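You operate a simulated robot arm through the tools that you are given. There is no shell and no other tool. Be economical: measure what you need, move in short steps, check, and stop when the job is done.

Carry out the task below with a simulated two-armed robot. There is one attempt and no reset: what you move stays moved.

## Task
Wipe up the spill on the tea table top with the striped scarf and put it back.

The check looks at the end state, three seconds after you hand in, the way a careful person would. Anything else that was tipped, shoved, dropped, spilled or broken makes it a failure.

## Robot
Two 7-joint arms with two-finger parallel grippers on one trunk, on a base that drives. Base frame: it is fixed to the floor where the robot stands at the start and does not move with it; the origin is under the middle of the robot, x ahead of it, y to its left, z up. Readings come in mm, rad, newtons and seconds.
The left shoulder is at the start at [70, 134, 1101], the right one opposite. Payload 1.57 kg a hand.
The tool frame of a hand sits at the grasp point between the pads (the TCP): z along the fingers, y along the line on which they close. The tips reach 30 mm beyond it. The gripper opens to 80 mm. The fingers are 17 mm wide and 12 mm thick; the gripper's body (40 by 82 mm) begins 80 mm behind the TCP.
Orientation is told as [roll, pitch, yaw] about the base's x, y, z axes, in that order, counted from this pose: with the fingers straight down and closing along the base's y, the tool's x points along the base's -x, its y along +y and its z along -z.

## Interface
- The arms move only by the tool step_arm. It takes "left_moves", "right_moves" or both (then of equal length, played together; a hand with none holds still); each is a list that holds one entry, the list of rows, each a list of 7 numbers: the gripper command, from -1 (shut) to 1 (fully open), values between in proportion, then the shift along the base's x, y, z in units of 30 mm (1.0 is 30 mm), then the turn, a rotation vector about the base's x, y, z in units of 8 degrees (1.0 is 8 degrees). In form: [[[grip, dx, dy, dz, rx, ry, rz], ...]]. A call has 1 to 20 rows; each row shifts and turns the commanded pose from where the row before left it. A call with a number of a shift or a turn outside -1 to 1 is refused whole. Each row takes 0.2 s and may step no farther than 50 mm and 0.15 rad from the row before; otherwise, or with a gripper value out of range, the whole call is refused. Where a pose cannot be reached the arm comes as near as it can. A force on the tool above 40 N (or 10 N above the force at the start of the call, whichever is more), or a blocked arm, ends the call early, and 0.2 s more pass. Each finger travels about 153 mm/s and halts on what it meets, pressing with about 41 N; the grip force reading is that of the motor and also rises with nothing between the fingers. The clock runs only during rows and for 0.2 s after the last one: add rows that do not move to give the fingers time. It gives the time, the measured TCP pose, the force on the tool (base axes), the opening and the grip force at its end, in the units of the frame above (readings bear some noise), and new pictures: "views" is both (left out), scene, wrist or none (wrist: the cameras of the hands that moved).
- Cameras (640 x 400 px; columns grow to the right, rows downward): "scene" is now at [113.1, 17.3, 1314.6]; the picture's right is [0.27, -0.96, 0.00], its down [-0.77, -0.22, -0.60] and it looks along [0.58, 0.16, -0.80] (base axes); focal length 271 px, centre (320, 200). "left" rides on the left gripper at [72, 7, -122] in its tool frame; the picture's right is [-0.09, 1.00, 0.00], its down [-0.84, -0.08, -0.54] and it looks along [-0.54, -0.05, 0.84] (tool axes); focal length 238 px, centre (320, 200). "right" rides on the right gripper at [72, -6, -122] in its tool frame; the picture's right is [0.09, 1.00, 0.00], its down [-0.84, 0.08, -0.54] and it looks along [-0.54, 0.05, 0.84] (tool axes); focal length 238 px, centre (320, 200). There is no depth. A picture from a camera that has moved, and an enlarged one, comes with that camera's place and axes in the base frame and with its lens. The place of the scene camera against the robot may be out by one fixed shift of up to 18 mm in any direction.
- slide_trunk(by): slides the trunk up (or, below 0, down) by that many mm; the arms and the scene camera ride with it, the base frame stays. It gives what a move gives, with no picture.
- base_move(legs): drives the robot by 1 to 6 legs, each [ahead, left, turn to the left] in mm, mm and rad, along the robot's own axes; the way and the turn of a leg run together, so that a leg with both is an arc; at most 1500 mm and 3.142 rad a leg. The arms and the cameras ride along, it lands a little off, and it stops where it bumps. It gives what a move gives, and a new picture of the scene camera.
- pan_tilt(pan, tilt): turns the head with the scene camera to pan (to the left, within 1.501 rad either way) and tilt (down, from -0.506 to 1.204), counted from straight ahead of the robot. It gives what a move gives, and a new picture of the scene camera.
- close_up(camera, box): a new picture of the part [left, top, right, bottom] of that camera's present view, enlarged. No time passes.
- close_job(): hands the job in; it is judged then, once.

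Go step by step. Nothing tells you exact positions but the pictures and the camera data: compare them with the known pose of the tool, close in by small moves and look again before you grip or let go. The budget is 120 turns and 260 pictures, counting those below and the enlarged ones. Unless the task says otherwise, let go and move clear before handing in, and close with one line.

The tools are called after ">>>" by a JSON object that holds its "op" and its "data". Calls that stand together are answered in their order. step_arm: Moves the arms, as the interface text tells. Its arguments: {"type":"object","properties":{"left_moves":{"type":"array","items":{"type":"array","items":{"type":"array","items":{"type":"number"}}}},"right_moves":{"type":"array","items":{"type":"array","items":{"type":"array","items":{"type":"number"}}}},"views":{"type":"string","enum":["both","scene","wrist","none"]}},"required":[]} The other tools are called the same way: slide_trunk (by) slides the trunk up or down; base_move (legs) drives the base; pan_tilt (pan, tilt) turns the head that bears the scene camera; close_up (camera, box) takes an enlarged picture of a part of a camera's view; close_job () hands the job in.

At the start:

```text
t: 0.0
left_ee_pos: [400.5, 362.1, 1002.4]
left_ee_rot: [0.001, 0.0, 0.001]
left_force: [-0.2, 0.3, -0.1]
left_opening: 80.0
left_grasp_force: 0.0
right_ee_pos: [411.5, -37.3, 932.5]
right_ee_rot: [0.0, -0.001, 0.0]
right_force: [-0.2, 0.0, 0.0]
right_opening: 80.1
right_grasp_force: 0.0
trunk travel left (down, up): [-675.0, 265.0]
robot x, y, heading: [0.8, 6.2, 0.005]
head pan, tilt: [0.276, 0.929]
```

scene: 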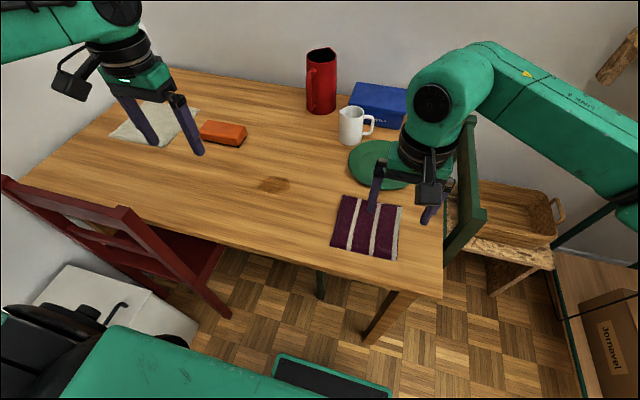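
right: 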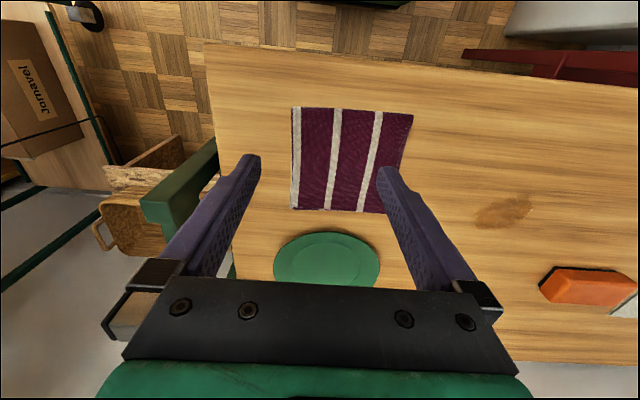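
left: 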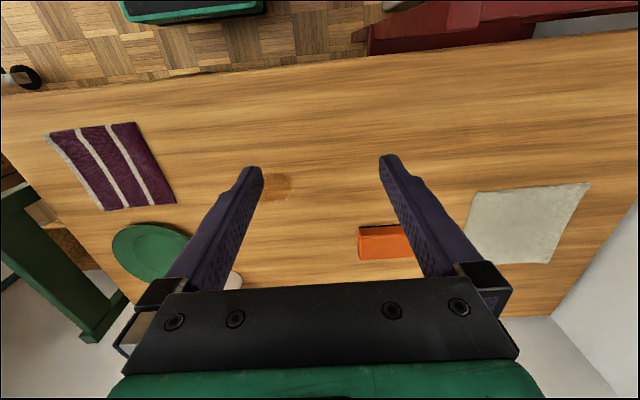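

I see the striped scarf lying near (510, -5) and the spill near (575, 290). I'll look closer at both before moving.

>>> {"op": "close_up", "data": {"camera": "scene", "box": [300, 170, 460, 270]}}

>>> {"op": "close_up", "data": {"camera": "scene", "box": [220, 140, 340, 215]}}

>>> {"op": "close_up", "data": {"camera": "right", "box": [260, 90, 440, 220]}}

```text
4.00 times, centred on (380, 220) of scene
camera zoom: at [113.1, 17.3, 1314.6], right [0.27, -0.96, 0.0], down [-0.77, -0.22, -0.6], along [0.58, 0.16, -0.8], focal length 1083 px, centre (80, 120)
```

zoom: 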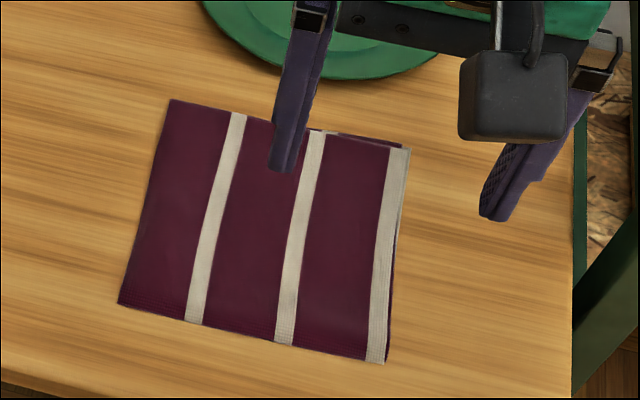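

```text
5.33 times, centred on (280, 178) of scene
camera zoom: at [113.1, 17.3, 1314.6], right [0.27, -0.96, 0.0], down [-0.77, -0.22, -0.6], along [0.58, 0.16, -0.8], focal length 1444 px, centre (533, 320)
```

zoom: 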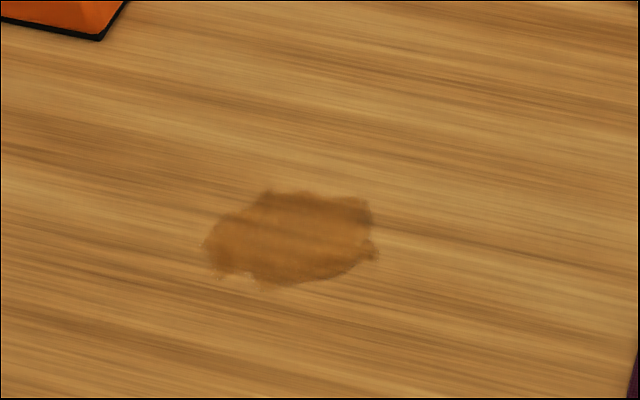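

```text
3.08 times, centred on (350, 155) of right
camera zoom: at [340.9, -43.9, 1055.1], right [-0.09, 1.0, 0.0], down [0.84, 0.08, 0.54], along [0.54, 0.05, -0.84], focal length 733 px, centre (228, 338)
```

zoom: 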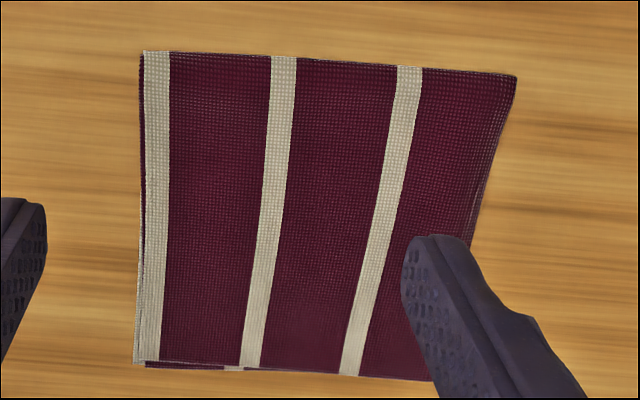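

By combining all three cameras, the table top comes out near z ≈ 750. That puts the scarf at about x 400–549, y -70–77, and the spill near (535, 271). I'll move the right arm up and away first.

>>> {"op": "step_arm", "data": {"right_moves": [[[1, 0, 0, 1, 0, 0, 0], [1, 0, 0, 1, 0, 0, 0], [1, 0, 0, 1, 0, 0, 0], [1, 0, 0, 1, 0, 0, 0], [1, -0.3, -1, 0, 0, 0, 0], [1, -0.3, -1, 0, 0, 0, 0], [1, -0.3, -1, 0, 0, 0, 0], [1, -0.3, -1, 0, 0, 0, 0], [1, -0.3, -1, 0, 0, 0, 0], [1, -0.3, -1, 0, 0, 0, 0], [1, -0.3, -1, 0, 0, 0, 0], [1, -0.3, -1, 0, 0, 0, 0]]], "views": "scene"}}

```text
t: 2.6
left_ee_pos: [399.5, 361.4, 1002.4]
left_ee_rot: [0.001, -0.003, -0.001]
left_force: [0.3, 0.0, -0.2]
left_opening: 80.3
left_grasp_force: 0.0
right_ee_pos: [338.9, -279.2, 1054.0]
right_ee_rot: [0.001, -0.002, 0.003]
right_force: [-0.1, -0.3, -0.3]
right_opening: 80.1
right_grasp_force: 0.1
trunk travel left (down, up): [-675.0, 265.0]
robot x, y, heading: [-0.1, -2.2, 0.001]
head pan, tilt: [0.276, 0.929]
camera scene: at [111.9, 16.1, 1314.7], right [0.27, -0.96, 0.0], down [-0.77, -0.22, -0.6], along [0.58, 0.16, -0.8], focal length 271 px, centre (320, 200)
```

scene: 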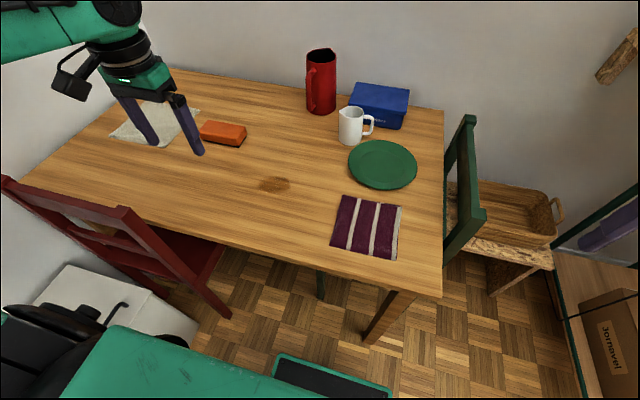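

The right arm is clear. Next I'll bring the left hand above the scarf centre at a safe height.

>>> {"op": "step_arm", "data": {"left_moves": [[[1, 0.19, -0.92, -0.36, 0, 0, 0], [1, 0.19, -0.92, -0.36, 0, 0, 0], [1, 0.19, -0.92, -0.36, 0, 0, 0], [1, 0.19, -0.92, -0.36, 0, 0, 0], [1, 0.19, -0.92, -0.36, 0, 0, 0], [1, 0.19, -0.92, -0.36, 0, 0, 0], [1, 0.19, -0.92, -0.36, 0, 0, 0], [1, 0.19, -0.92, -0.36, 0, 0, 0], [1, 0.19, -0.92, -0.36, 0, 0, 0], [1, 0.19, -0.92, -0.36, 0, 0, 0], [1, 0.19, -0.92, -0.36, 0, 0, 0], [1, 0.19, -0.92, -0.36, 0, 0, 0], [1, 0.19, -0.92, -0.36, 0, 0, 0], [1, 0, 0, 0, 0, 0, 0]]], "views": "both"}}

```text
t: 5.6
left_ee_pos: [428.4, 71.5, 885.2]
left_ee_rot: [-0.003, -0.002, -0.001]
left_force: [-0.4, -0.1, 0.0]
left_opening: 80.1
left_grasp_force: 0.1
left hand out of reach, approached as far as the arm can: row 11, 12, 13
right_ee_pos: [339.9, -276.6, 1053.3]
right_ee_rot: [-0.001, -0.001, 0.0]
right_force: [-0.1, -0.5, 0.5]
right_opening: 79.8
right_grasp_force: 0.1
trunk travel left (down, up): [-675.0, 265.0]
robot x, y, heading: [0.4, -1.2, 0.001]
head pan, tilt: [0.276, 0.929]
camera scene: at [113.0, 17.2, 1314.6], right [0.27, -0.96, 0.0], down [-0.77, -0.22, -0.6], along [0.58, 0.16, -0.8], focal length 271 px, centre (320, 200)
camera left: at [356.3, 77.7, 1007.8], right [0.09, 1.0, 0.0], down [0.84, -0.08, 0.54], along [0.54, -0.05, -0.84], focal length 238 px, centre (320, 200)
```

scene: 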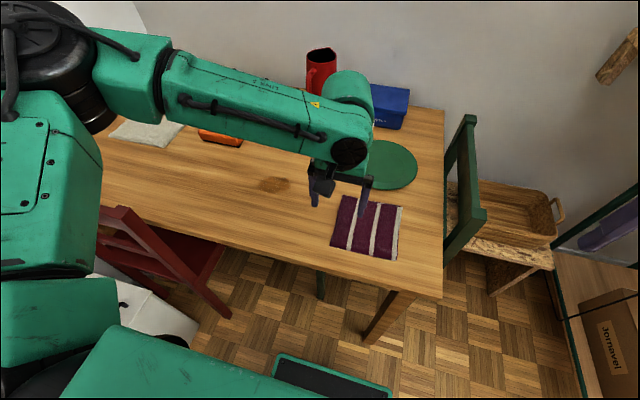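
left: 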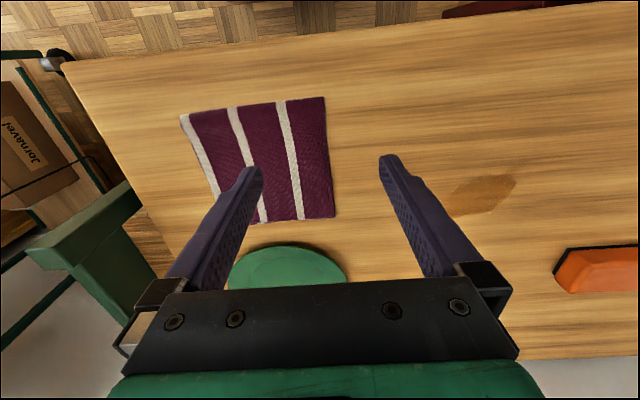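

The left arm can't quite reach the scarf from this stance, though this view confirms the table is at z ≈ 750. A small turn of the base to the right should bring both the scarf and the spill into the left arm's range.

>>> {"op": "base_move", "data": {"legs": [[0, 0, -0.26]]}}

```text
t: 6.9
left_ee_pos: [432.8, -43.2, 885.5]
left_ee_rot: [-0.003, 0.0, -0.264]
left_force: [0.4, 0.1, 0.1]
left_opening: 80.0
left_grasp_force: 0.1
right_ee_pos: [257.5, -356.2, 1053.2]
right_ee_rot: [-0.003, 0.0, -0.263]
right_force: [-0.2, 0.5, 0.7]
right_opening: 79.9
right_grasp_force: 0.0
trunk travel left (down, up): [-675.0, 265.0]
robot x, y, heading: [-1.5, -1.4, -0.259]
head pan, tilt: [0.276, 0.929]
camera scene: at [114.3, -14.8, 1314.6], right [0.01, -1.0, 0.0], down [-0.8, -0.01, -0.6], along [0.6, 0.01, -0.8], focal length 271 px, centre (320, 200)
```

scene: 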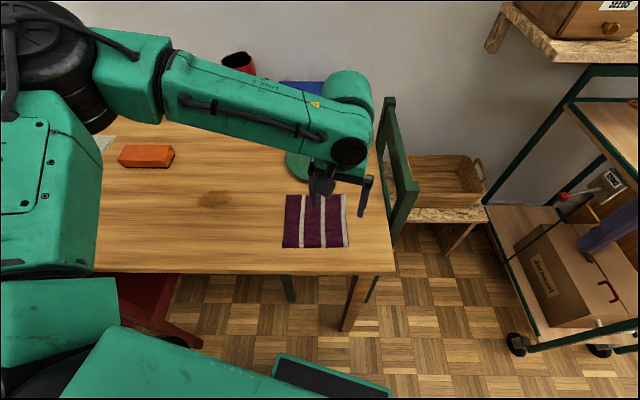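

The turn worked. Next I'll centre the left hand over the scarf, square it up, and lower it to 20 mm above.

>>> {"op": "step_arm", "data": {"left_moves": [[[1, 0.47, 0.51, 0, 0, 0, 0.63], [1, 0.47, 0.51, 0, 0, 0, 0.63], [1, 0.47, 0.51, 0, 0, 0, 0.63], [1, 0, 0, -0.9, 0, 0, 0], [1, 0, 0, -0.9, 0, 0, 0], [1, 0, 0, -0.9, 0, 0, 0], [1, 0, 0, 0, 0, 0, 0]]], "views": "both"}}

```text
t: 8.5
left_ee_pos: [469.8, 8.9, 807.5]
left_ee_rot: [-0.003, -0.001, 0.003]
left_force: [-0.4, 0.7, 0.8]
left_opening: 80.0
left_grasp_force: 0.0
left hand out of reach, approached as far as the arm can: row 6
right_ee_pos: [256.1, -354.6, 1053.0]
right_ee_rot: [-0.001, 0.0, -0.262]
right_force: [0.0, -1.1, -0.5]
right_opening: 80.0
right_grasp_force: 0.1
trunk travel left (down, up): [-675.0, 265.0]
robot x, y, heading: [2.0, -0.3, -0.262]
head pan, tilt: [0.276, 0.929]
camera scene: at [113.9, -15.2, 1314.6], right [0.01, -1.0, 0.0], down [-0.8, -0.01, -0.6], along [0.6, 0.01, -0.8], focal length 271 px, centre (320, 200)
camera left: at [397.9, 15.2, 929.8], right [0.09, 1.0, 0.0], down [0.84, -0.07, 0.54], along [0.54, -0.05, -0.84], focal length 238 px, centre (320, 200)
```

scene: 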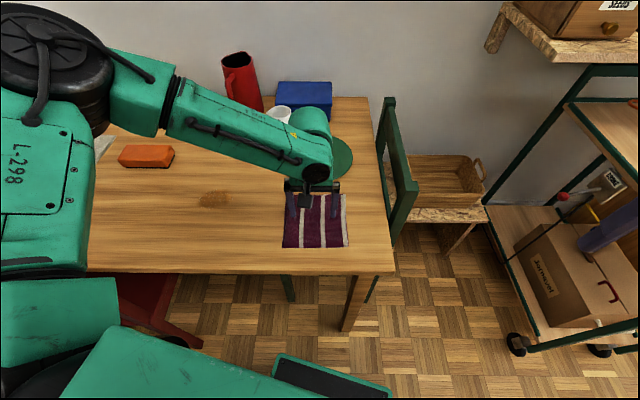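
left: 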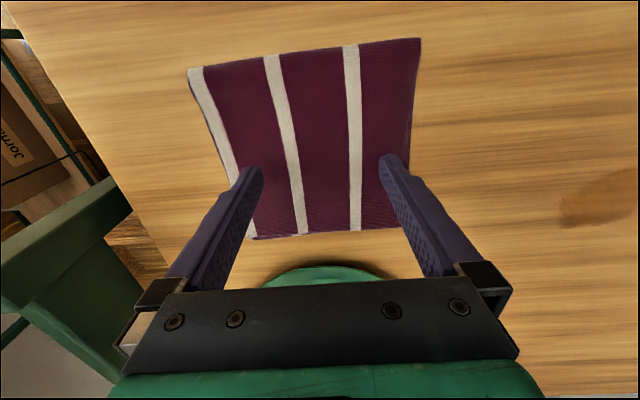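

The hand is centred but hit its reach limit just above the scarf. I'll lift it and lower the trunk to gain reach.

>>> {"op": "step_arm", "data": {"left_moves": [[[1, 0, 0, 1, 0, 0, 0], [1, 0, 0, 1, 0, 0, 0], [1, 0, 0, 1, 0, 0, 0]]], "views": "none"}}

>>> {"op": "slide_trunk", "data": {"by": -80}}

>>> {"op": "step_arm", "data": {"left_moves": [[[1, 0, 0, -0.3, 0, 0, 0], [1, 0, 0, 0, 0, 0, 0]]], "views": "none"}}

```text
t: 9.3
left_ee_pos: [471.3, 9.7, 897.7]
left_ee_rot: [-0.001, -0.003, 0.001]
left_force: [0.1, -0.3, 0.1]
left_opening: 80.0
left_grasp_force: 0.1
right_ee_pos: [256.1, -356.2, 1053.8]
right_ee_rot: [0.0, 0.001, -0.262]
right_force: [0.0, -0.8, 0.5]
right_opening: 80.3
right_grasp_force: 0.0
trunk travel left (down, up): [-675.0, 265.0]
robot x, y, heading: [1.5, -0.2, -0.263]
head pan, tilt: [0.276, 0.929]
```

```text
t: 10.5
left_ee_pos: [471.5, 9.8, 817.8]
left_ee_rot: [-0.001, -0.001, 0.002]
left_force: [0.6, 0.4, 0.3]
left_opening: 80.3
left_grasp_force: 0.0
right_ee_pos: [256.2, -356.2, 973.2]
right_ee_rot: [0.001, 0.0, -0.261]
right_force: [0.4, 0.4, 0.4]
right_opening: 79.9
right_grasp_force: 0.1
trunk travel left (down, up): [-595.0, 345.0]
robot x, y, heading: [0.6, -0.2, -0.264]
head pan, tilt: [0.276, 0.929]
```

```text
t: 11.1
left_ee_pos: [471.3, 9.8, 809.1]
left_ee_rot: [-0.001, -0.001, 0.0]
left_force: [-0.4, 0.7, 0.1]
left_opening: 80.1
left_grasp_force: 0.1
right_ee_pos: [257.5, -354.8, 972.8]
right_ee_rot: [0.0, 0.001, -0.262]
right_force: [0.0, 0.0, 0.6]
right_opening: 80.4
right_grasp_force: 0.2
trunk travel left (down, up): [-595.0, 345.0]
robot x, y, heading: [-2.1, 1.9, -0.262]
head pan, tilt: [0.276, 0.929]
```

Reach is fine now. I'll descend gently in small steps to find contact.

>>> {"op": "step_arm", "data": {"left_moves": [[[1, 0, -0.15, -0.4, 0, 0, 0], [1, 0, 0, -0.3, 0, 0, 0], [1, 0, 0, 0, 0, 0, 0]]], "views": "wrist"}}

```text
t: 11.9
left_ee_pos: [471.2, 5.2, 788.3]
left_ee_rot: [0.001, -0.003, 0.002]
left_force: [0.3, -0.2, 0.1]
left_opening: 80.0
left_grasp_force: 0.1
right_ee_pos: [256.3, -356.8, 973.6]
right_ee_rot: [0.0, 0.0, -0.262]
right_force: [-0.8, -0.2, 0.2]
right_opening: 79.8
right_grasp_force: 0.0
trunk travel left (down, up): [-595.0, 345.0]
robot x, y, heading: [-0.8, -0.1, -0.263]
head pan, tilt: [0.276, 0.929]
camera left: at [399.2, 12.0, 910.1], right [0.09, 1.0, 0.0], down [0.84, -0.08, 0.54], along [0.54, -0.05, -0.84], focal length 238 px, centre (320, 200)
```

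left: 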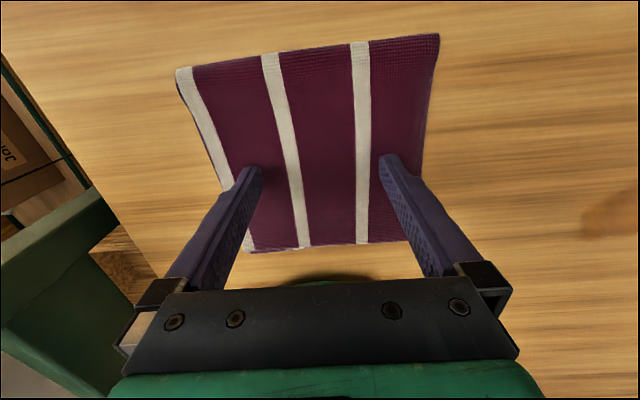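

>>> {"op": "step_arm", "data": {"left_moves": [[[1, 0, 0, -0.15, 0, 0, 0], [1, 0, 0, -0.1, 0, 0, 0], [1, 0, 0, 0, 0, 0, 0]]], "views": "none"}}

>>> {"op": "step_arm", "data": {"left_moves": [[[1, 0, 0, -0.1, 0, 0, 0], [1, 0, 0, 0, 0, 0, 0]]], "views": "none"}}

```text
t: 12.7
left_ee_pos: [471.5, 4.9, 781.5]
left_ee_rot: [-0.003, -0.005, 0.002]
left_force: [1.8, 2.1, 13.5]
left_opening: 80.0
left_grasp_force: 0.1
right_ee_pos: [254.9, -354.9, 973.4]
right_ee_rot: [0.002, -0.002, -0.262]
right_force: [0.3, 0.9, 0.6]
right_opening: 79.8
right_grasp_force: 0.1
trunk travel left (down, up): [-595.0, 345.0]
robot x, y, heading: [-0.0, 2.2, -0.261]
head pan, tilt: [0.276, 0.929]
```

```text
t: 13.3
left_ee_pos: [473.2, 4.4, 782.4]
left_ee_rot: [-0.003, -0.012, 0.002]
left_force: [-3.4, 1.9, 20.6]
left_opening: 79.9
left_grasp_force: 0.0
right_ee_pos: [255.9, -354.4, 973.9]
right_ee_rot: [-0.002, -0.002, -0.262]
right_force: [-0.3, -0.4, 0.6]
right_opening: 80.0
right_grasp_force: 0.0
trunk travel left (down, up): [-595.0, 345.0]
robot x, y, heading: [-1.4, -2.0, -0.263]
head pan, tilt: [0.276, 0.929]
stopped in row 2 (left hand): the force on the tool passed its limit (the readings are from after the stop); the commanded pose is now the measured one
```

Contact is at TCP z ≈ 782 with about 20 N of press. I'll try a short trial drag towards the spill.

>>> {"op": "step_arm", "data": {"left_moves": [[[1, 0, 0.3, 0, 0, 0, 0], [1, 0, 0.3, 0, 0, 0, 0], [1, 0, 0.3, 0, 0, 0, 0], [1, 0, 0.3, 0, 0, 0, 0]]], "views": "both"}}

```text
t: 14.3
left_ee_pos: [473.3, 37.7, 782.0]
left_ee_rot: [-0.003, -0.014, 0.003]
left_force: [-0.6, -8.2, 29.7]
left_opening: 76.6
left_grasp_force: 0.2
right_ee_pos: [254.3, -356.8, 974.5]
right_ee_rot: [0.002, -0.004, -0.262]
right_force: [0.1, 0.2, 0.9]
right_opening: 80.0
right_grasp_force: 0.1
trunk travel left (down, up): [-595.0, 345.0]
robot x, y, heading: [1.9, -0.5, -0.263]
head pan, tilt: [0.276, 0.929]
camera scene: at [109.7, -16.7, 1235.2], right [0.01, -1.0, 0.0], down [-0.8, -0.01, -0.6], along [0.6, 0.01, -0.8], focal length 271 px, centre (320, 200)
camera left: at [398.6, 44.7, 903.0], right [0.09, 1.0, 0.0], down [0.83, -0.07, 0.55], along [0.55, -0.05, -0.83], focal length 238 px, centre (320, 200)
```

scene: 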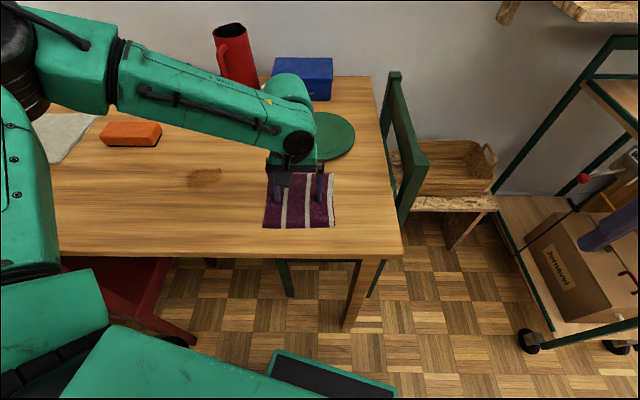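
left: 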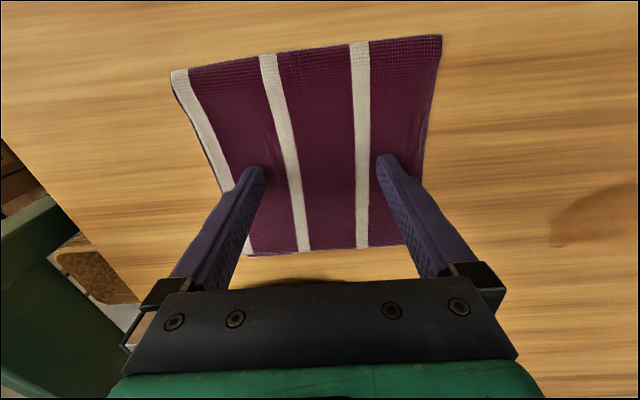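

The scarf moves with the fingers without slipping. I'll continue the drag towards the spill.

>>> {"op": "step_arm", "data": {"left_moves": [[[1, 0.1, 0.35, 0.02, 0, 0, 0], [1, 0.1, 0.35, 0, 0, 0, 0], [1, 0.1, 0.35, 0, 0, 0, 0], [1, 0.1, 0.35, 0, 0, 0, 0], [1, 0.1, 0.35, 0, 0, 0, 0], [1, 0.1, 0.35, 0, 0, 0, 0], [1, 0.1, 0.35, 0, 0, 0, 0], [1, 0.1, 0.35, 0, 0, 0, 0], [1, 0.1, 0.35, 0, 0, 0, 0], [1, 0.1, 0.35, 0, 0, 0, 0]]], "views": "both"}}

```text
t: 16.5
left_ee_pos: [500.9, 144.1, 781.8]
left_ee_rot: [0.0, -0.014, 0.0]
left_force: [-2.5, -7.1, 27.4]
left_opening: 79.4
left_grasp_force: 0.1
right_ee_pos: [253.7, -357.2, 972.9]
right_ee_rot: [0.002, -0.003, -0.261]
right_force: [0.2, -0.1, 1.1]
right_opening: 80.1
right_grasp_force: 0.1
trunk travel left (down, up): [-595.0, 345.0]
robot x, y, heading: [2.7, -0.3, -0.257]
head pan, tilt: [0.276, 0.929]
camera scene: at [109.4, -17.3, 1235.2], right [0.01, -1.0, 0.0], down [-0.8, -0.01, -0.6], along [0.6, 0.01, -0.8], focal length 271 px, centre (320, 200)
camera left: at [427.0, 150.1, 903.0], right [0.09, 1.0, 0.0], down [0.83, -0.08, 0.55], along [0.55, -0.05, -0.83], focal length 238 px, centre (320, 200)
```

scene: 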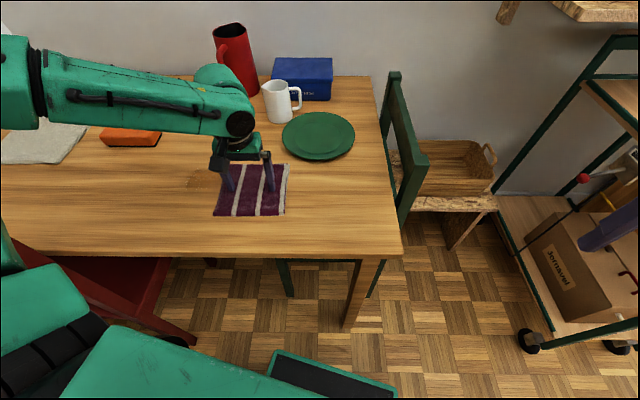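
left: 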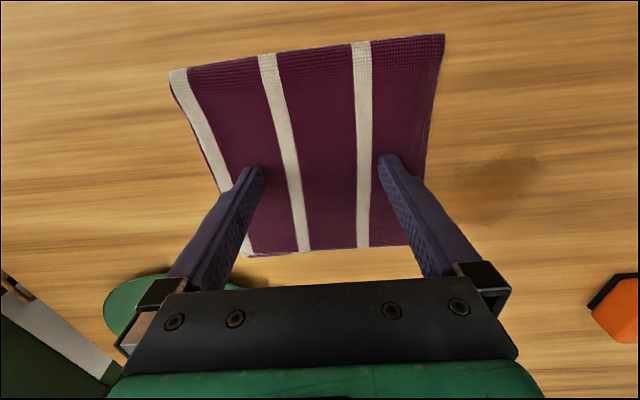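

Tracking well, with the spill centre at about (531, 276). I'll continue onto it.

>>> {"op": "step_arm", "data": {"left_moves": [[[1, 0.1, 0.4, 0.01, 0, 0, 0], [1, 0.1, 0.4, 0, 0, 0, 0], [1, 0.1, 0.4, 0, 0, 0, 0], [1, 0.1, 0.4, 0, 0, 0, 0], [1, 0.1, 0.4, 0, 0, 0, 0], [1, 0.1, 0.4, 0, 0, 0, 0], [1, 0.1, 0.4, 0, 0, 0, 0], [1, 0.1, 0.4, 0, 0, 0, 0], [1, 0.1, 0.4, 0, 0, 0, 0], [1, 0.1, 0.4, 0, 0, 0, 0], [1, 0.1, 0.4, 0, 0, 0, 0]]], "views": "both"}}

```text
t: 18.9
left_ee_pos: [536.4, 278.8, 781.9]
left_ee_rot: [-0.001, -0.012, 0.002]
left_force: [-1.4, -3.7, 11.6]
left_opening: 80.2
left_grasp_force: 0.0
right_ee_pos: [254.9, -356.0, 973.2]
right_ee_rot: [0.002, -0.002, -0.263]
right_force: [-0.3, 0.6, 0.3]
right_opening: 79.9
right_grasp_force: 0.3
trunk travel left (down, up): [-595.0, 345.0]
robot x, y, heading: [0.9, 2.8, -0.262]
head pan, tilt: [0.276, 0.929]
camera scene: at [112.0, -16.2, 1234.8], right [0.01, -1.0, 0.0], down [-0.8, -0.01, -0.6], along [0.6, 0.01, -0.8], focal length 271 px, centre (320, 200)
camera left: at [461.9, 283.9, 903.3], right [0.09, 1.0, 0.0], down [0.83, -0.08, 0.55], along [0.55, -0.05, -0.83], focal length 238 px, centre (320, 200)
```

scene: 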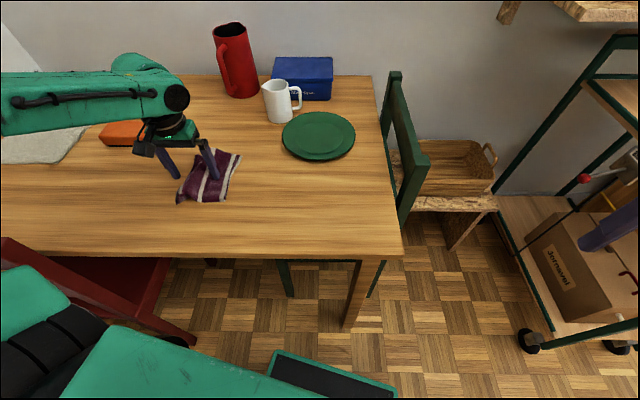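
left: 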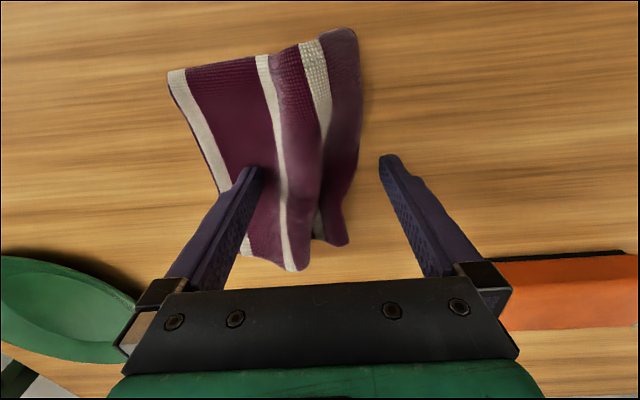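

The front of the scarf bunched up when it met the spill. I'll lift the hand and look at the state of the spill and cloth.

>>> {"op": "step_arm", "data": {"left_moves": [[[1, 0, 0, 0.5, 0, 0, 0], [1, 0, 0, 1, 0, 0, 0], [1, -0.5, 0, 1, 0, 0, 0], [1, -0.8, 0, 1, 0, 0, 0], [1, 0, 0, 0, 0, 0, 0]]], "views": "both"}}

>>> {"op": "close_up", "data": {"camera": "left", "box": [220, 80, 540, 280]}}

>>> {"op": "close_up", "data": {"camera": "scene", "box": [120, 130, 280, 230]}}

```text
t: 20.1
left_ee_pos: [499.2, 278.3, 885.3]
left_ee_rot: [-0.002, -0.006, 0.003]
left_force: [0.7, 0.4, -0.1]
left_opening: 79.8
left_grasp_force: 0.1
right_ee_pos: [258.4, -354.5, 972.0]
right_ee_rot: [-0.001, 0.002, -0.263]
right_force: [1.4, 0.5, -0.5]
right_opening: 79.7
right_grasp_force: 0.2
trunk travel left (down, up): [-595.0, 345.0]
robot x, y, heading: [0.3, -0.1, -0.264]
head pan, tilt: [0.276, 0.929]
camera scene: at [115.1, -15.0, 1234.5], right [0.01, -1.0, 0.0], down [-0.8, -0.01, -0.6], along [0.6, 0.01, -0.8], focal length 271 px, centre (320, 200)
camera left: at [426.3, 284.6, 1006.6], right [0.09, 1.0, 0.0], down [0.83, -0.08, 0.55], along [0.55, -0.05, -0.84], focal length 238 px, centre (320, 200)
```

scene: 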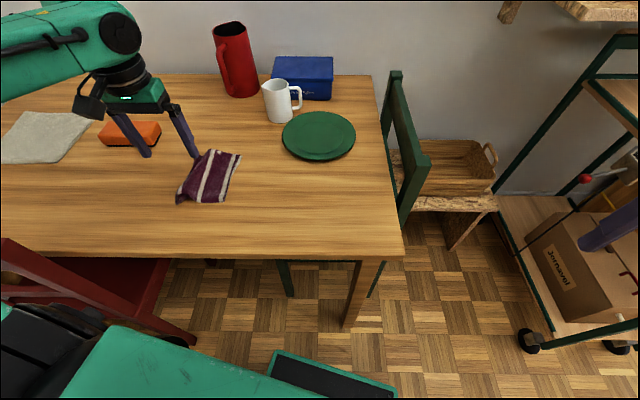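
left: 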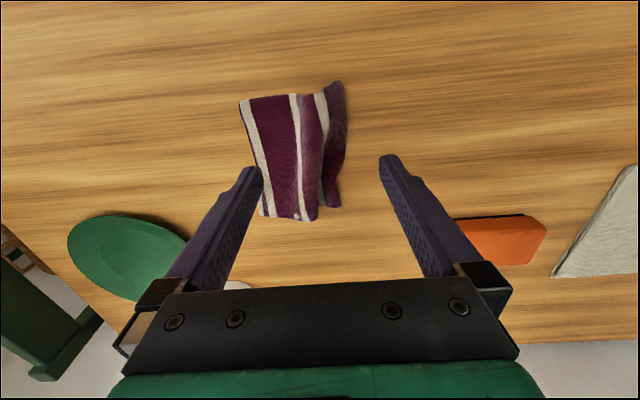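

```text
2.00 times, centred on (380, 180) of left
camera zoom: at [426.3, 284.6, 1006.6], right [0.09, 1.0, 0.0], down [0.83, -0.08, 0.55], along [0.55, -0.05, -0.84], focal length 477 px, centre (200, 240)
```

zoom: 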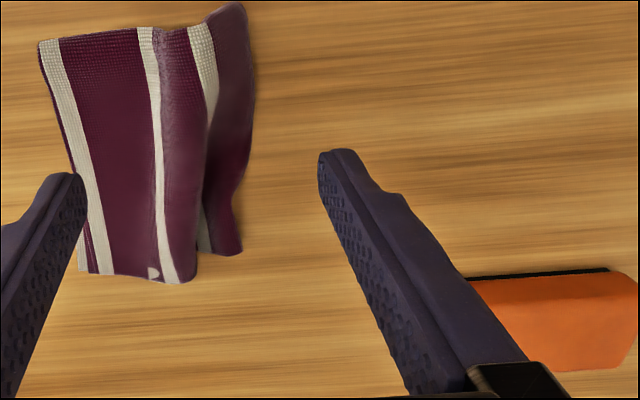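

```text
4.00 times, centred on (200, 180) of scene
camera zoom: at [115.1, -15.0, 1234.5], right [0.01, -1.0, 0.0], down [-0.8, -0.01, -0.6], along [0.6, 0.01, -0.8], focal length 1083 px, centre (800, 280)
```

zoom: 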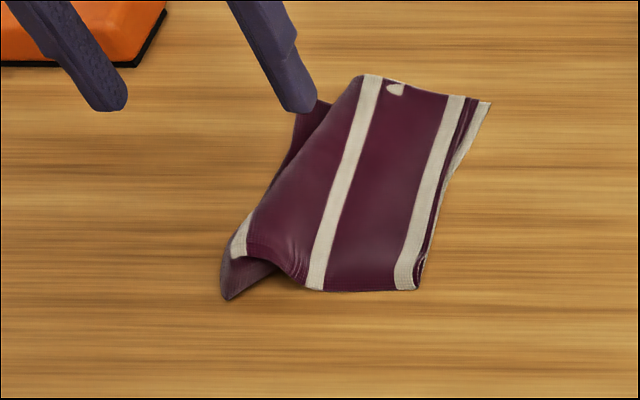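

The visible table looks clean, but the scarf's front flap is folded under and still covers most of the spill area. I'll shut the fingers, press near the scarf's -y edge (540, 222) and pull it back. That should wipe, unfold the flap and show what is underneath.

>>> {"op": "step_arm", "data": {"left_moves": [[[-1, 0.45, -0.62, 0, 0, 0, 0], [-1, 0.45, -0.62, 0, 0, 0, 0], [-1, 0.45, -0.62, 0, 0, 0, 0], [-1, 0, 0, -1, 0, 0, 0], [-1, 0, 0, -1, 0, 0, 0], [-1, 0, 0, -0.8, 0, 0, 0], [-1, 0, 0, 0, 0, 0, 0]]], "views": "wrist"}}

```text
t: 21.7
left_ee_pos: [537.5, 224.3, 801.9]
left_ee_rot: [-0.002, -0.008, 0.001]
left_force: [-0.3, 0.2, -0.2]
left_opening: 0.0
left_grasp_force: 21.4
right_ee_pos: [256.2, -353.8, 972.9]
right_ee_rot: [0.001, 0.0, -0.26]
right_force: [-0.3, 0.6, -0.3]
right_opening: 80.1
right_grasp_force: 0.1
trunk travel left (down, up): [-595.0, 345.0]
robot x, y, heading: [1.1, -0.8, -0.265]
head pan, tilt: [0.276, 0.929]
camera left: at [463.7, 230.3, 923.4], right [0.09, 1.0, 0.0], down [0.83, -0.07, 0.55], along [0.55, -0.05, -0.84], focal length 238 px, centre (320, 200)
```

left: 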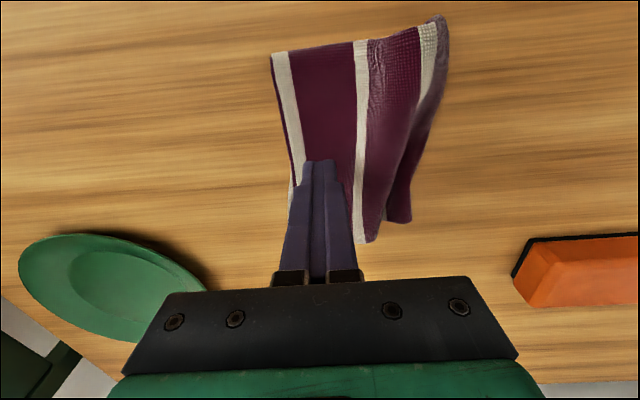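

Good placement. I'll descend to contact.

>>> {"op": "step_arm", "data": {"left_moves": [[[-1, 0, 0, -0.3, 0, 0, 0], [-1, 0, 0, -0.2, 0, 0, 0], [-1, 0, 0, -0.1, 0, 0, 0], [-1, 0, 0, -0.06, 0, 0, 0], [-1, 0, 0, 0, 0, 0, 0]]], "views": "none"}}

```text
t: 22.9
left_ee_pos: [537.5, 220.5, 782.1]
left_ee_rot: [-0.003, -0.011, 0.001]
left_force: [-0.4, 1.5, 7.3]
left_opening: 0.1
left_grasp_force: 21.4
right_ee_pos: [256.1, -355.4, 973.4]
right_ee_rot: [0.001, 0.0, -0.263]
right_force: [-0.6, 0.5, -0.5]
right_opening: 79.8
right_grasp_force: 0.1
trunk travel left (down, up): [-595.0, 345.0]
robot x, y, heading: [1.9, 0.1, -0.266]
head pan, tilt: [0.276, 0.929]
```

>>> {"op": "step_arm", "data": {"left_moves": [[[-1, 0, 0, -0.06, 0, 0, 0], [-1, 0, -0.2, 0, 0, 0, 0], [-1, 0, -0.3, 0, 0, 0, 0], [-1, 0, -0.3, 0, 0, 0, 0], [-1, 0, -0.3, 0, 0, 0, 0], [-1, 0, -0.3, 0, 0, 0, 0], [-1, 0, -0.3, 0, 0, 0, 0]]], "views": "both"}}

```text
t: 24.5
left_ee_pos: [533.7, 170.7, 783.1]
left_ee_rot: [-0.002, -0.013, 0.003]
left_force: [1.0, 6.1, 22.6]
left_opening: 0.0
left_grasp_force: 21.1
right_ee_pos: [254.3, -356.4, 974.2]
right_ee_rot: [0.0, -0.003, -0.263]
right_force: [0.2, 0.6, 0.4]
right_opening: 80.4
right_grasp_force: 0.1
trunk travel left (down, up): [-595.0, 345.0]
robot x, y, heading: [0.6, -0.9, -0.262]
head pan, tilt: [0.276, 0.929]
camera scene: at [110.3, -15.0, 1235.1], right [0.01, -1.0, 0.0], down [-0.8, -0.01, -0.6], along [0.6, 0.01, -0.8], focal length 271 px, centre (320, 200)
camera left: at [461.5, 176.9, 903.4], right [0.09, 1.0, 0.0], down [0.83, -0.07, 0.55], along [0.55, -0.05, -0.83], focal length 238 px, centre (320, 200)
```

scene: 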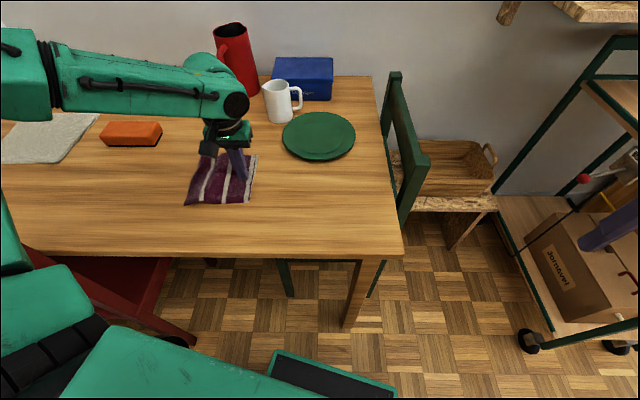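
left: 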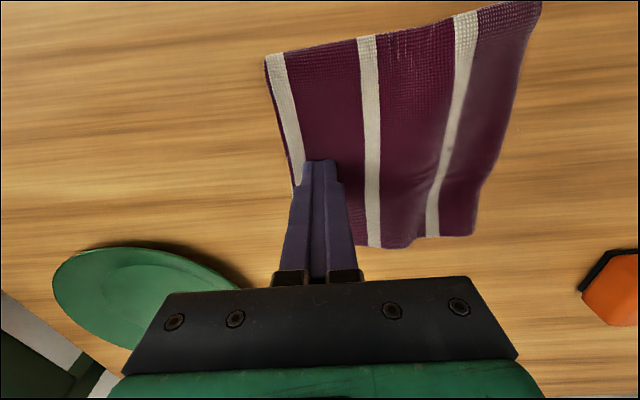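

The scarf unfolds nicely. I'll pull another ~100 mm to uncover the spill area.

>>> {"op": "step_arm", "data": {"left_moves": [[[-1, 0, -0.35, 0, 0, 0, 0], [-1, 0, -0.35, 0, 0, 0, 0], [-1, 0, -0.35, 0, 0, 0, 0], [-1, 0, -0.35, 0, 0, 0, 0], [-1, 0, -0.35, 0, 0, 0, 0], [-1, 0, -0.35, 0, 0, 0, 0], [-1, 0, -0.35, 0, 0, 0, 0], [-1, 0, -0.35, 0, 0, 0, 0], [-1, 0, -0.35, 0, 0, 0, 0]]], "views": "both"}}

>>> {"op": "close_up", "data": {"camera": "scene", "box": [120, 130, 280, 230]}}

```text
t: 26.5
left_ee_pos: [535.8, 75.9, 782.3]
left_ee_rot: [-0.003, -0.011, 0.001]
left_force: [-0.9, 8.0, 27.4]
left_opening: 0.0
left_grasp_force: 21.3
right_ee_pos: [254.2, -354.4, 973.5]
right_ee_rot: [0.0, -0.003, -0.262]
right_force: [0.5, -0.1, -0.3]
right_opening: 79.9
right_grasp_force: 0.0
trunk travel left (down, up): [-595.0, 345.0]
robot x, y, heading: [-0.7, -3.8, -0.26]
head pan, tilt: [0.276, 0.929]
camera scene: at [109.5, -14.2, 1235.1], right [0.01, -1.0, 0.0], down [-0.8, -0.01, -0.6], along [0.6, 0.01, -0.8], focal length 271 px, centre (320, 200)
camera left: at [462.3, 82.6, 903.3], right [0.09, 1.0, 0.0], down [0.83, -0.07, 0.55], along [0.55, -0.05, -0.83], focal length 238 px, centre (320, 200)
```

scene: 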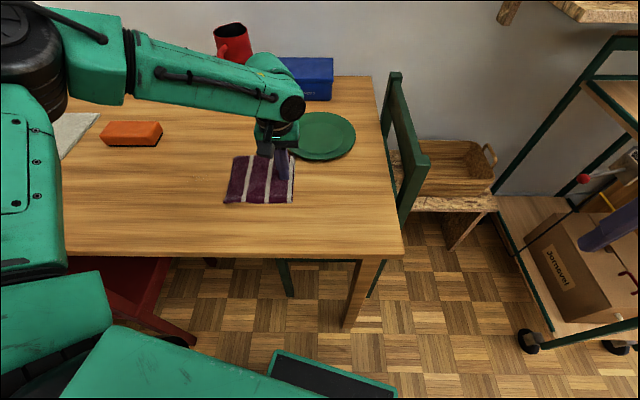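
left: 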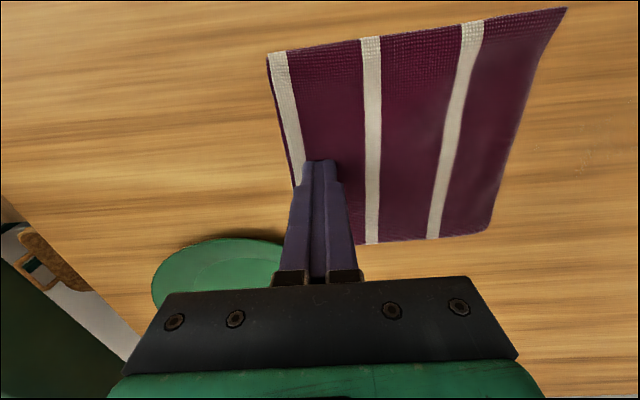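

```text
4.00 times, centred on (200, 180) of scene
camera zoom: at [109.5, -14.2, 1235.1], right [0.01, -1.0, 0.0], down [-0.8, -0.01, -0.6], along [0.6, 0.01, -0.8], focal length 1083 px, centre (800, 280)
```

zoom: 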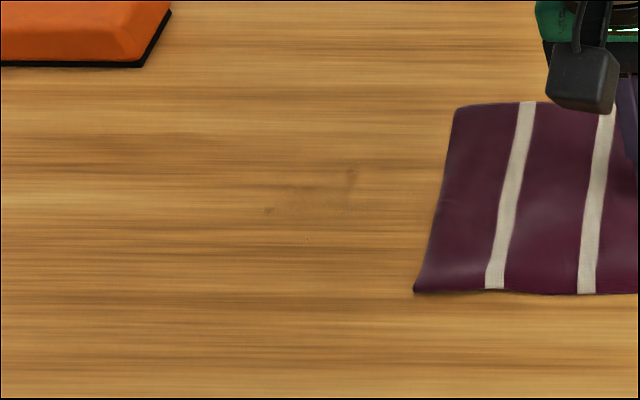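

The spill is nearly gone, with two faint residues near (546, 263) and (522, 306). I'll make a second pass: press the scarf near its +y edge and pull it over those spots.

>>> {"op": "step_arm", "data": {"left_moves": [[[-1, 0, 0, 1, 0, 0, 0], [-1, 0.1, 0.9, 0, 0, 0, 0], [-1, 0.1, 0.9, 0, 0, 0, 0], [-1, 0.1, 0.9, 0, 0, 0, 0], [-1, 0.1, 0.9, 0, 0, 0, 0], [-1, 0, 0.1, -0.6, 0, 0, 0], [-1, 0, 0, -0.3, 0, 0, 0], [-1, 0, 0, 0, 0, 0, 0]]], "views": "wrist"}}

```text
t: 28.3
left_ee_pos: [550.4, 186.6, 782.1]
left_ee_rot: [-0.003, -0.006, 0.002]
left_force: [0.3, 0.2, 0.4]
left_opening: 0.0
left_grasp_force: 21.1
right_ee_pos: [257.2, -355.6, 972.8]
right_ee_rot: [0.0, 0.001, -0.261]
right_force: [-0.2, -0.5, -0.2]
right_opening: 79.8
right_grasp_force: 0.1
trunk travel left (down, up): [-595.0, 345.0]
robot x, y, heading: [1.5, 1.4, -0.261]
head pan, tilt: [0.276, 0.929]
camera left: at [477.0, 193.3, 904.1], right [0.09, 1.0, 0.0], down [0.83, -0.07, 0.55], along [0.55, -0.05, -0.84], focal length 238 px, centre (320, 200)
```

left: 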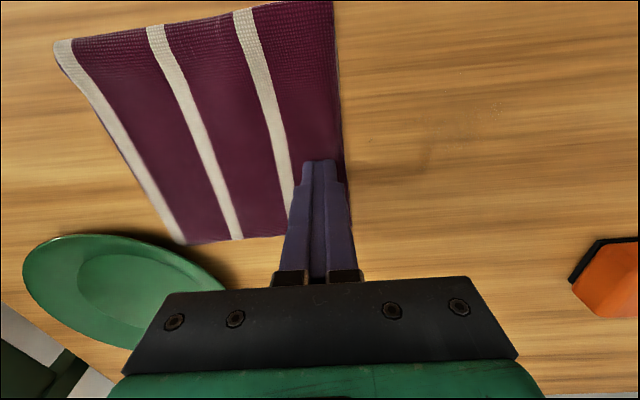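

>>> {"op": "step_arm", "data": {"left_moves": [[[-1, 0, 0, -0.1, 0, 0, 0], [-1, 0, 0, -0.06, 0, 0, 0], [-1, 0, 0.2, 0, 0, 0, 0], [-1, 0, 0.35, 0, 0, 0, 0], [-1, -0.03, 0.35, 0, 0, 0, 0], [-1, -0.03, 0.35, 0, 0, 0, 0], [-1, -0.03, 0.35, 0, 0, 0, 0], [-1, -0.03, 0.35, 0, 0, 0, 0], [-1, -0.03, 0.35, 0, 0, 0, 0], [-1, -0.03, 0.2, 0, 0, 0, 0]]], "views": "both"}}

```text
t: 30.5
left_ee_pos: [543.6, 258.8, 781.2]
left_ee_rot: [0.001, -0.012, 0.001]
left_force: [1.4, -9.0, 22.9]
left_opening: 0.0
left_grasp_force: 21.3
right_ee_pos: [253.9, -358.2, 973.0]
right_ee_rot: [0.002, -0.003, -0.263]
right_force: [0.5, -0.8, -0.1]
right_opening: 80.0
right_grasp_force: 0.1
trunk travel left (down, up): [-595.0, 345.0]
robot x, y, heading: [-0.4, 2.1, -0.262]
head pan, tilt: [0.276, 0.929]
camera scene: at [110.5, -18.4, 1235.0], right [0.01, -1.0, 0.0], down [-0.8, -0.01, -0.6], along [0.6, 0.01, -0.8], focal length 271 px, centre (320, 200)
camera left: at [470.1, 265.4, 902.3], right [0.09, 1.0, 0.0], down [0.83, -0.08, 0.55], along [0.55, -0.05, -0.83], focal length 238 px, centre (320, 200)
```

scene: 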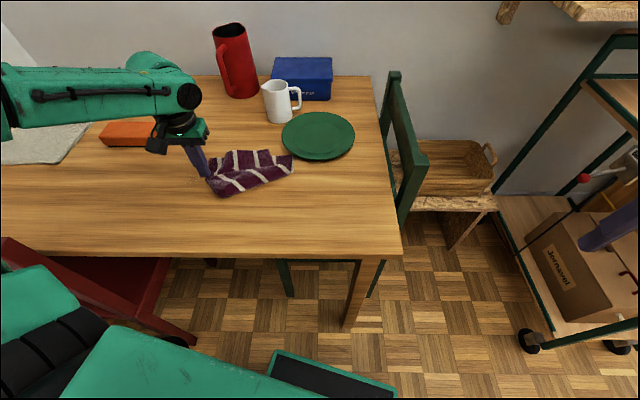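
left: 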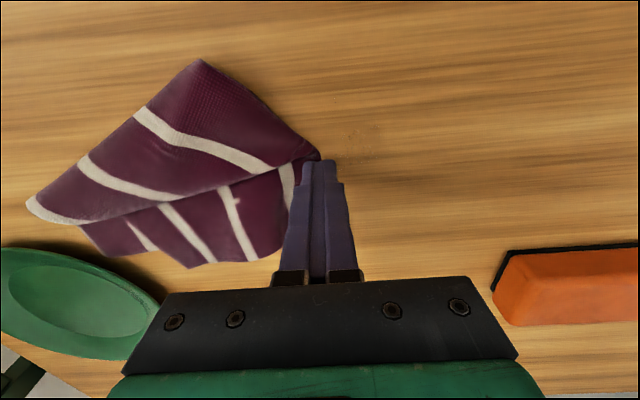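

The scarf folded and twisted as I pulled. I'll look closely before going on.

>>> {"op": "close_up", "data": {"camera": "scene", "box": [160, 120, 320, 220]}}

>>> {"op": "close_up", "data": {"camera": "left", "box": [20, 40, 420, 290]}}

```text
4.00 times, centred on (240, 170) of scene
camera zoom: at [110.5, -18.4, 1235.0], right [0.01, -1.0, 0.0], down [-0.8, -0.01, -0.6], along [0.6, 0.01, -0.8], focal length 1083 px, centre (640, 320)
```

zoom: 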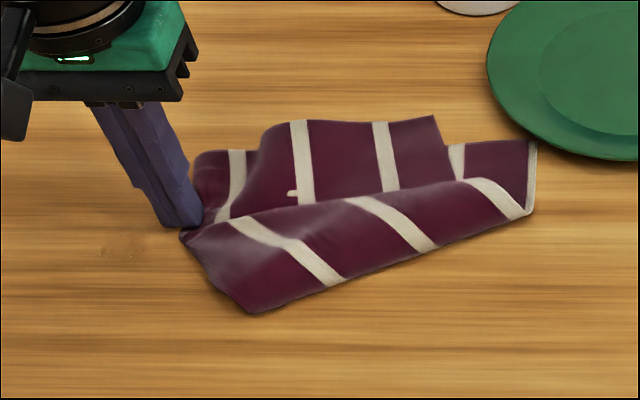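

```text
1.60 times, centred on (220, 165) of left
camera zoom: at [470.1, 265.4, 902.3], right [0.09, 1.0, 0.0], down [0.83, -0.08, 0.55], along [0.55, -0.05, -0.83], focal length 381 px, centre (480, 256)
```

zoom: 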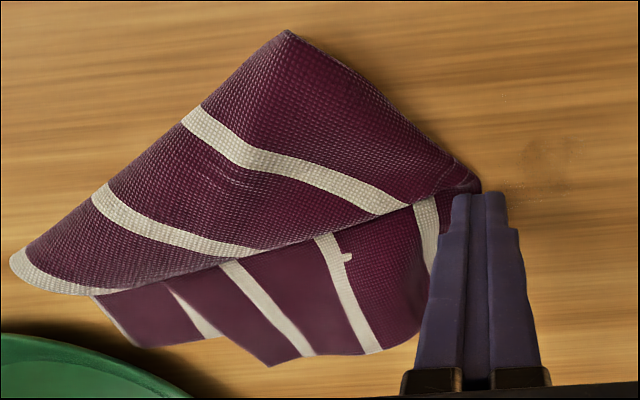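

The upper layers slid, but the fingers still hold the cloth against the table. I'll keep pulling over the remaining residue near (522, 290–305).

>>> {"op": "step_arm", "data": {"left_moves": [[[-1, -0.3, 0.25, 0, 0, 0, 0], [-1, -0.3, 0.3, 0, 0, 0, 0], [-1, -0.2, 0.3, 0, 0, 0, 0], [-1, 0, 0.35, 0, 0, 0, 0], [-1, 0, 0.35, 0, 0, 0, 0], [-1, 0, 0.35, 0, 0, 0, 0], [-1, 0, 0.35, 0, 0, 0, 0], [-1, 0, 0, 0, 0, 0, 0]]], "views": "both"}}

```text
t: 32.3
left_ee_pos: [518.9, 328.3, 781.6]
left_ee_rot: [0.003, -0.011, 0.003]
left_force: [-0.7, -7.7, 18.0]
left_opening: 0.1
left_grasp_force: 21.4
right_ee_pos: [254.7, -356.9, 972.5]
right_ee_rot: [0.004, -0.002, -0.263]
right_force: [0.2, -0.7, 0.8]
right_opening: 80.1
right_grasp_force: 0.0
trunk travel left (down, up): [-595.0, 345.0]
robot x, y, heading: [0.8, 0.6, -0.267]
head pan, tilt: [0.276, 0.929]
camera scene: at [110.9, -18.5, 1234.9], right [0.01, -1.0, 0.0], down [-0.8, -0.01, -0.6], along [0.6, 0.01, -0.8], focal length 271 px, centre (320, 200)
camera left: at [445.7, 334.3, 902.5], right [0.09, 1.0, 0.0], down [0.83, -0.08, 0.55], along [0.55, -0.05, -0.83], focal length 238 px, centre (320, 200)
```

scene: 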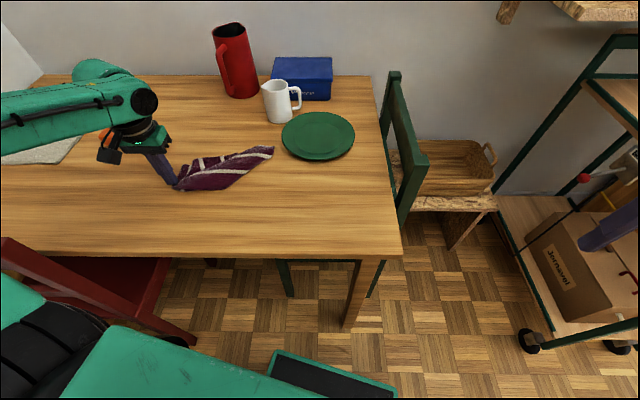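
left: 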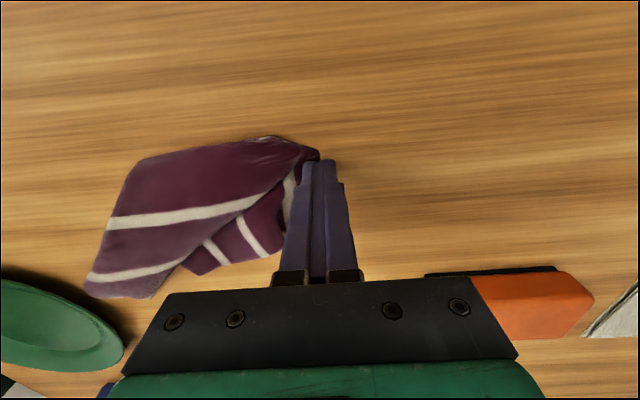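

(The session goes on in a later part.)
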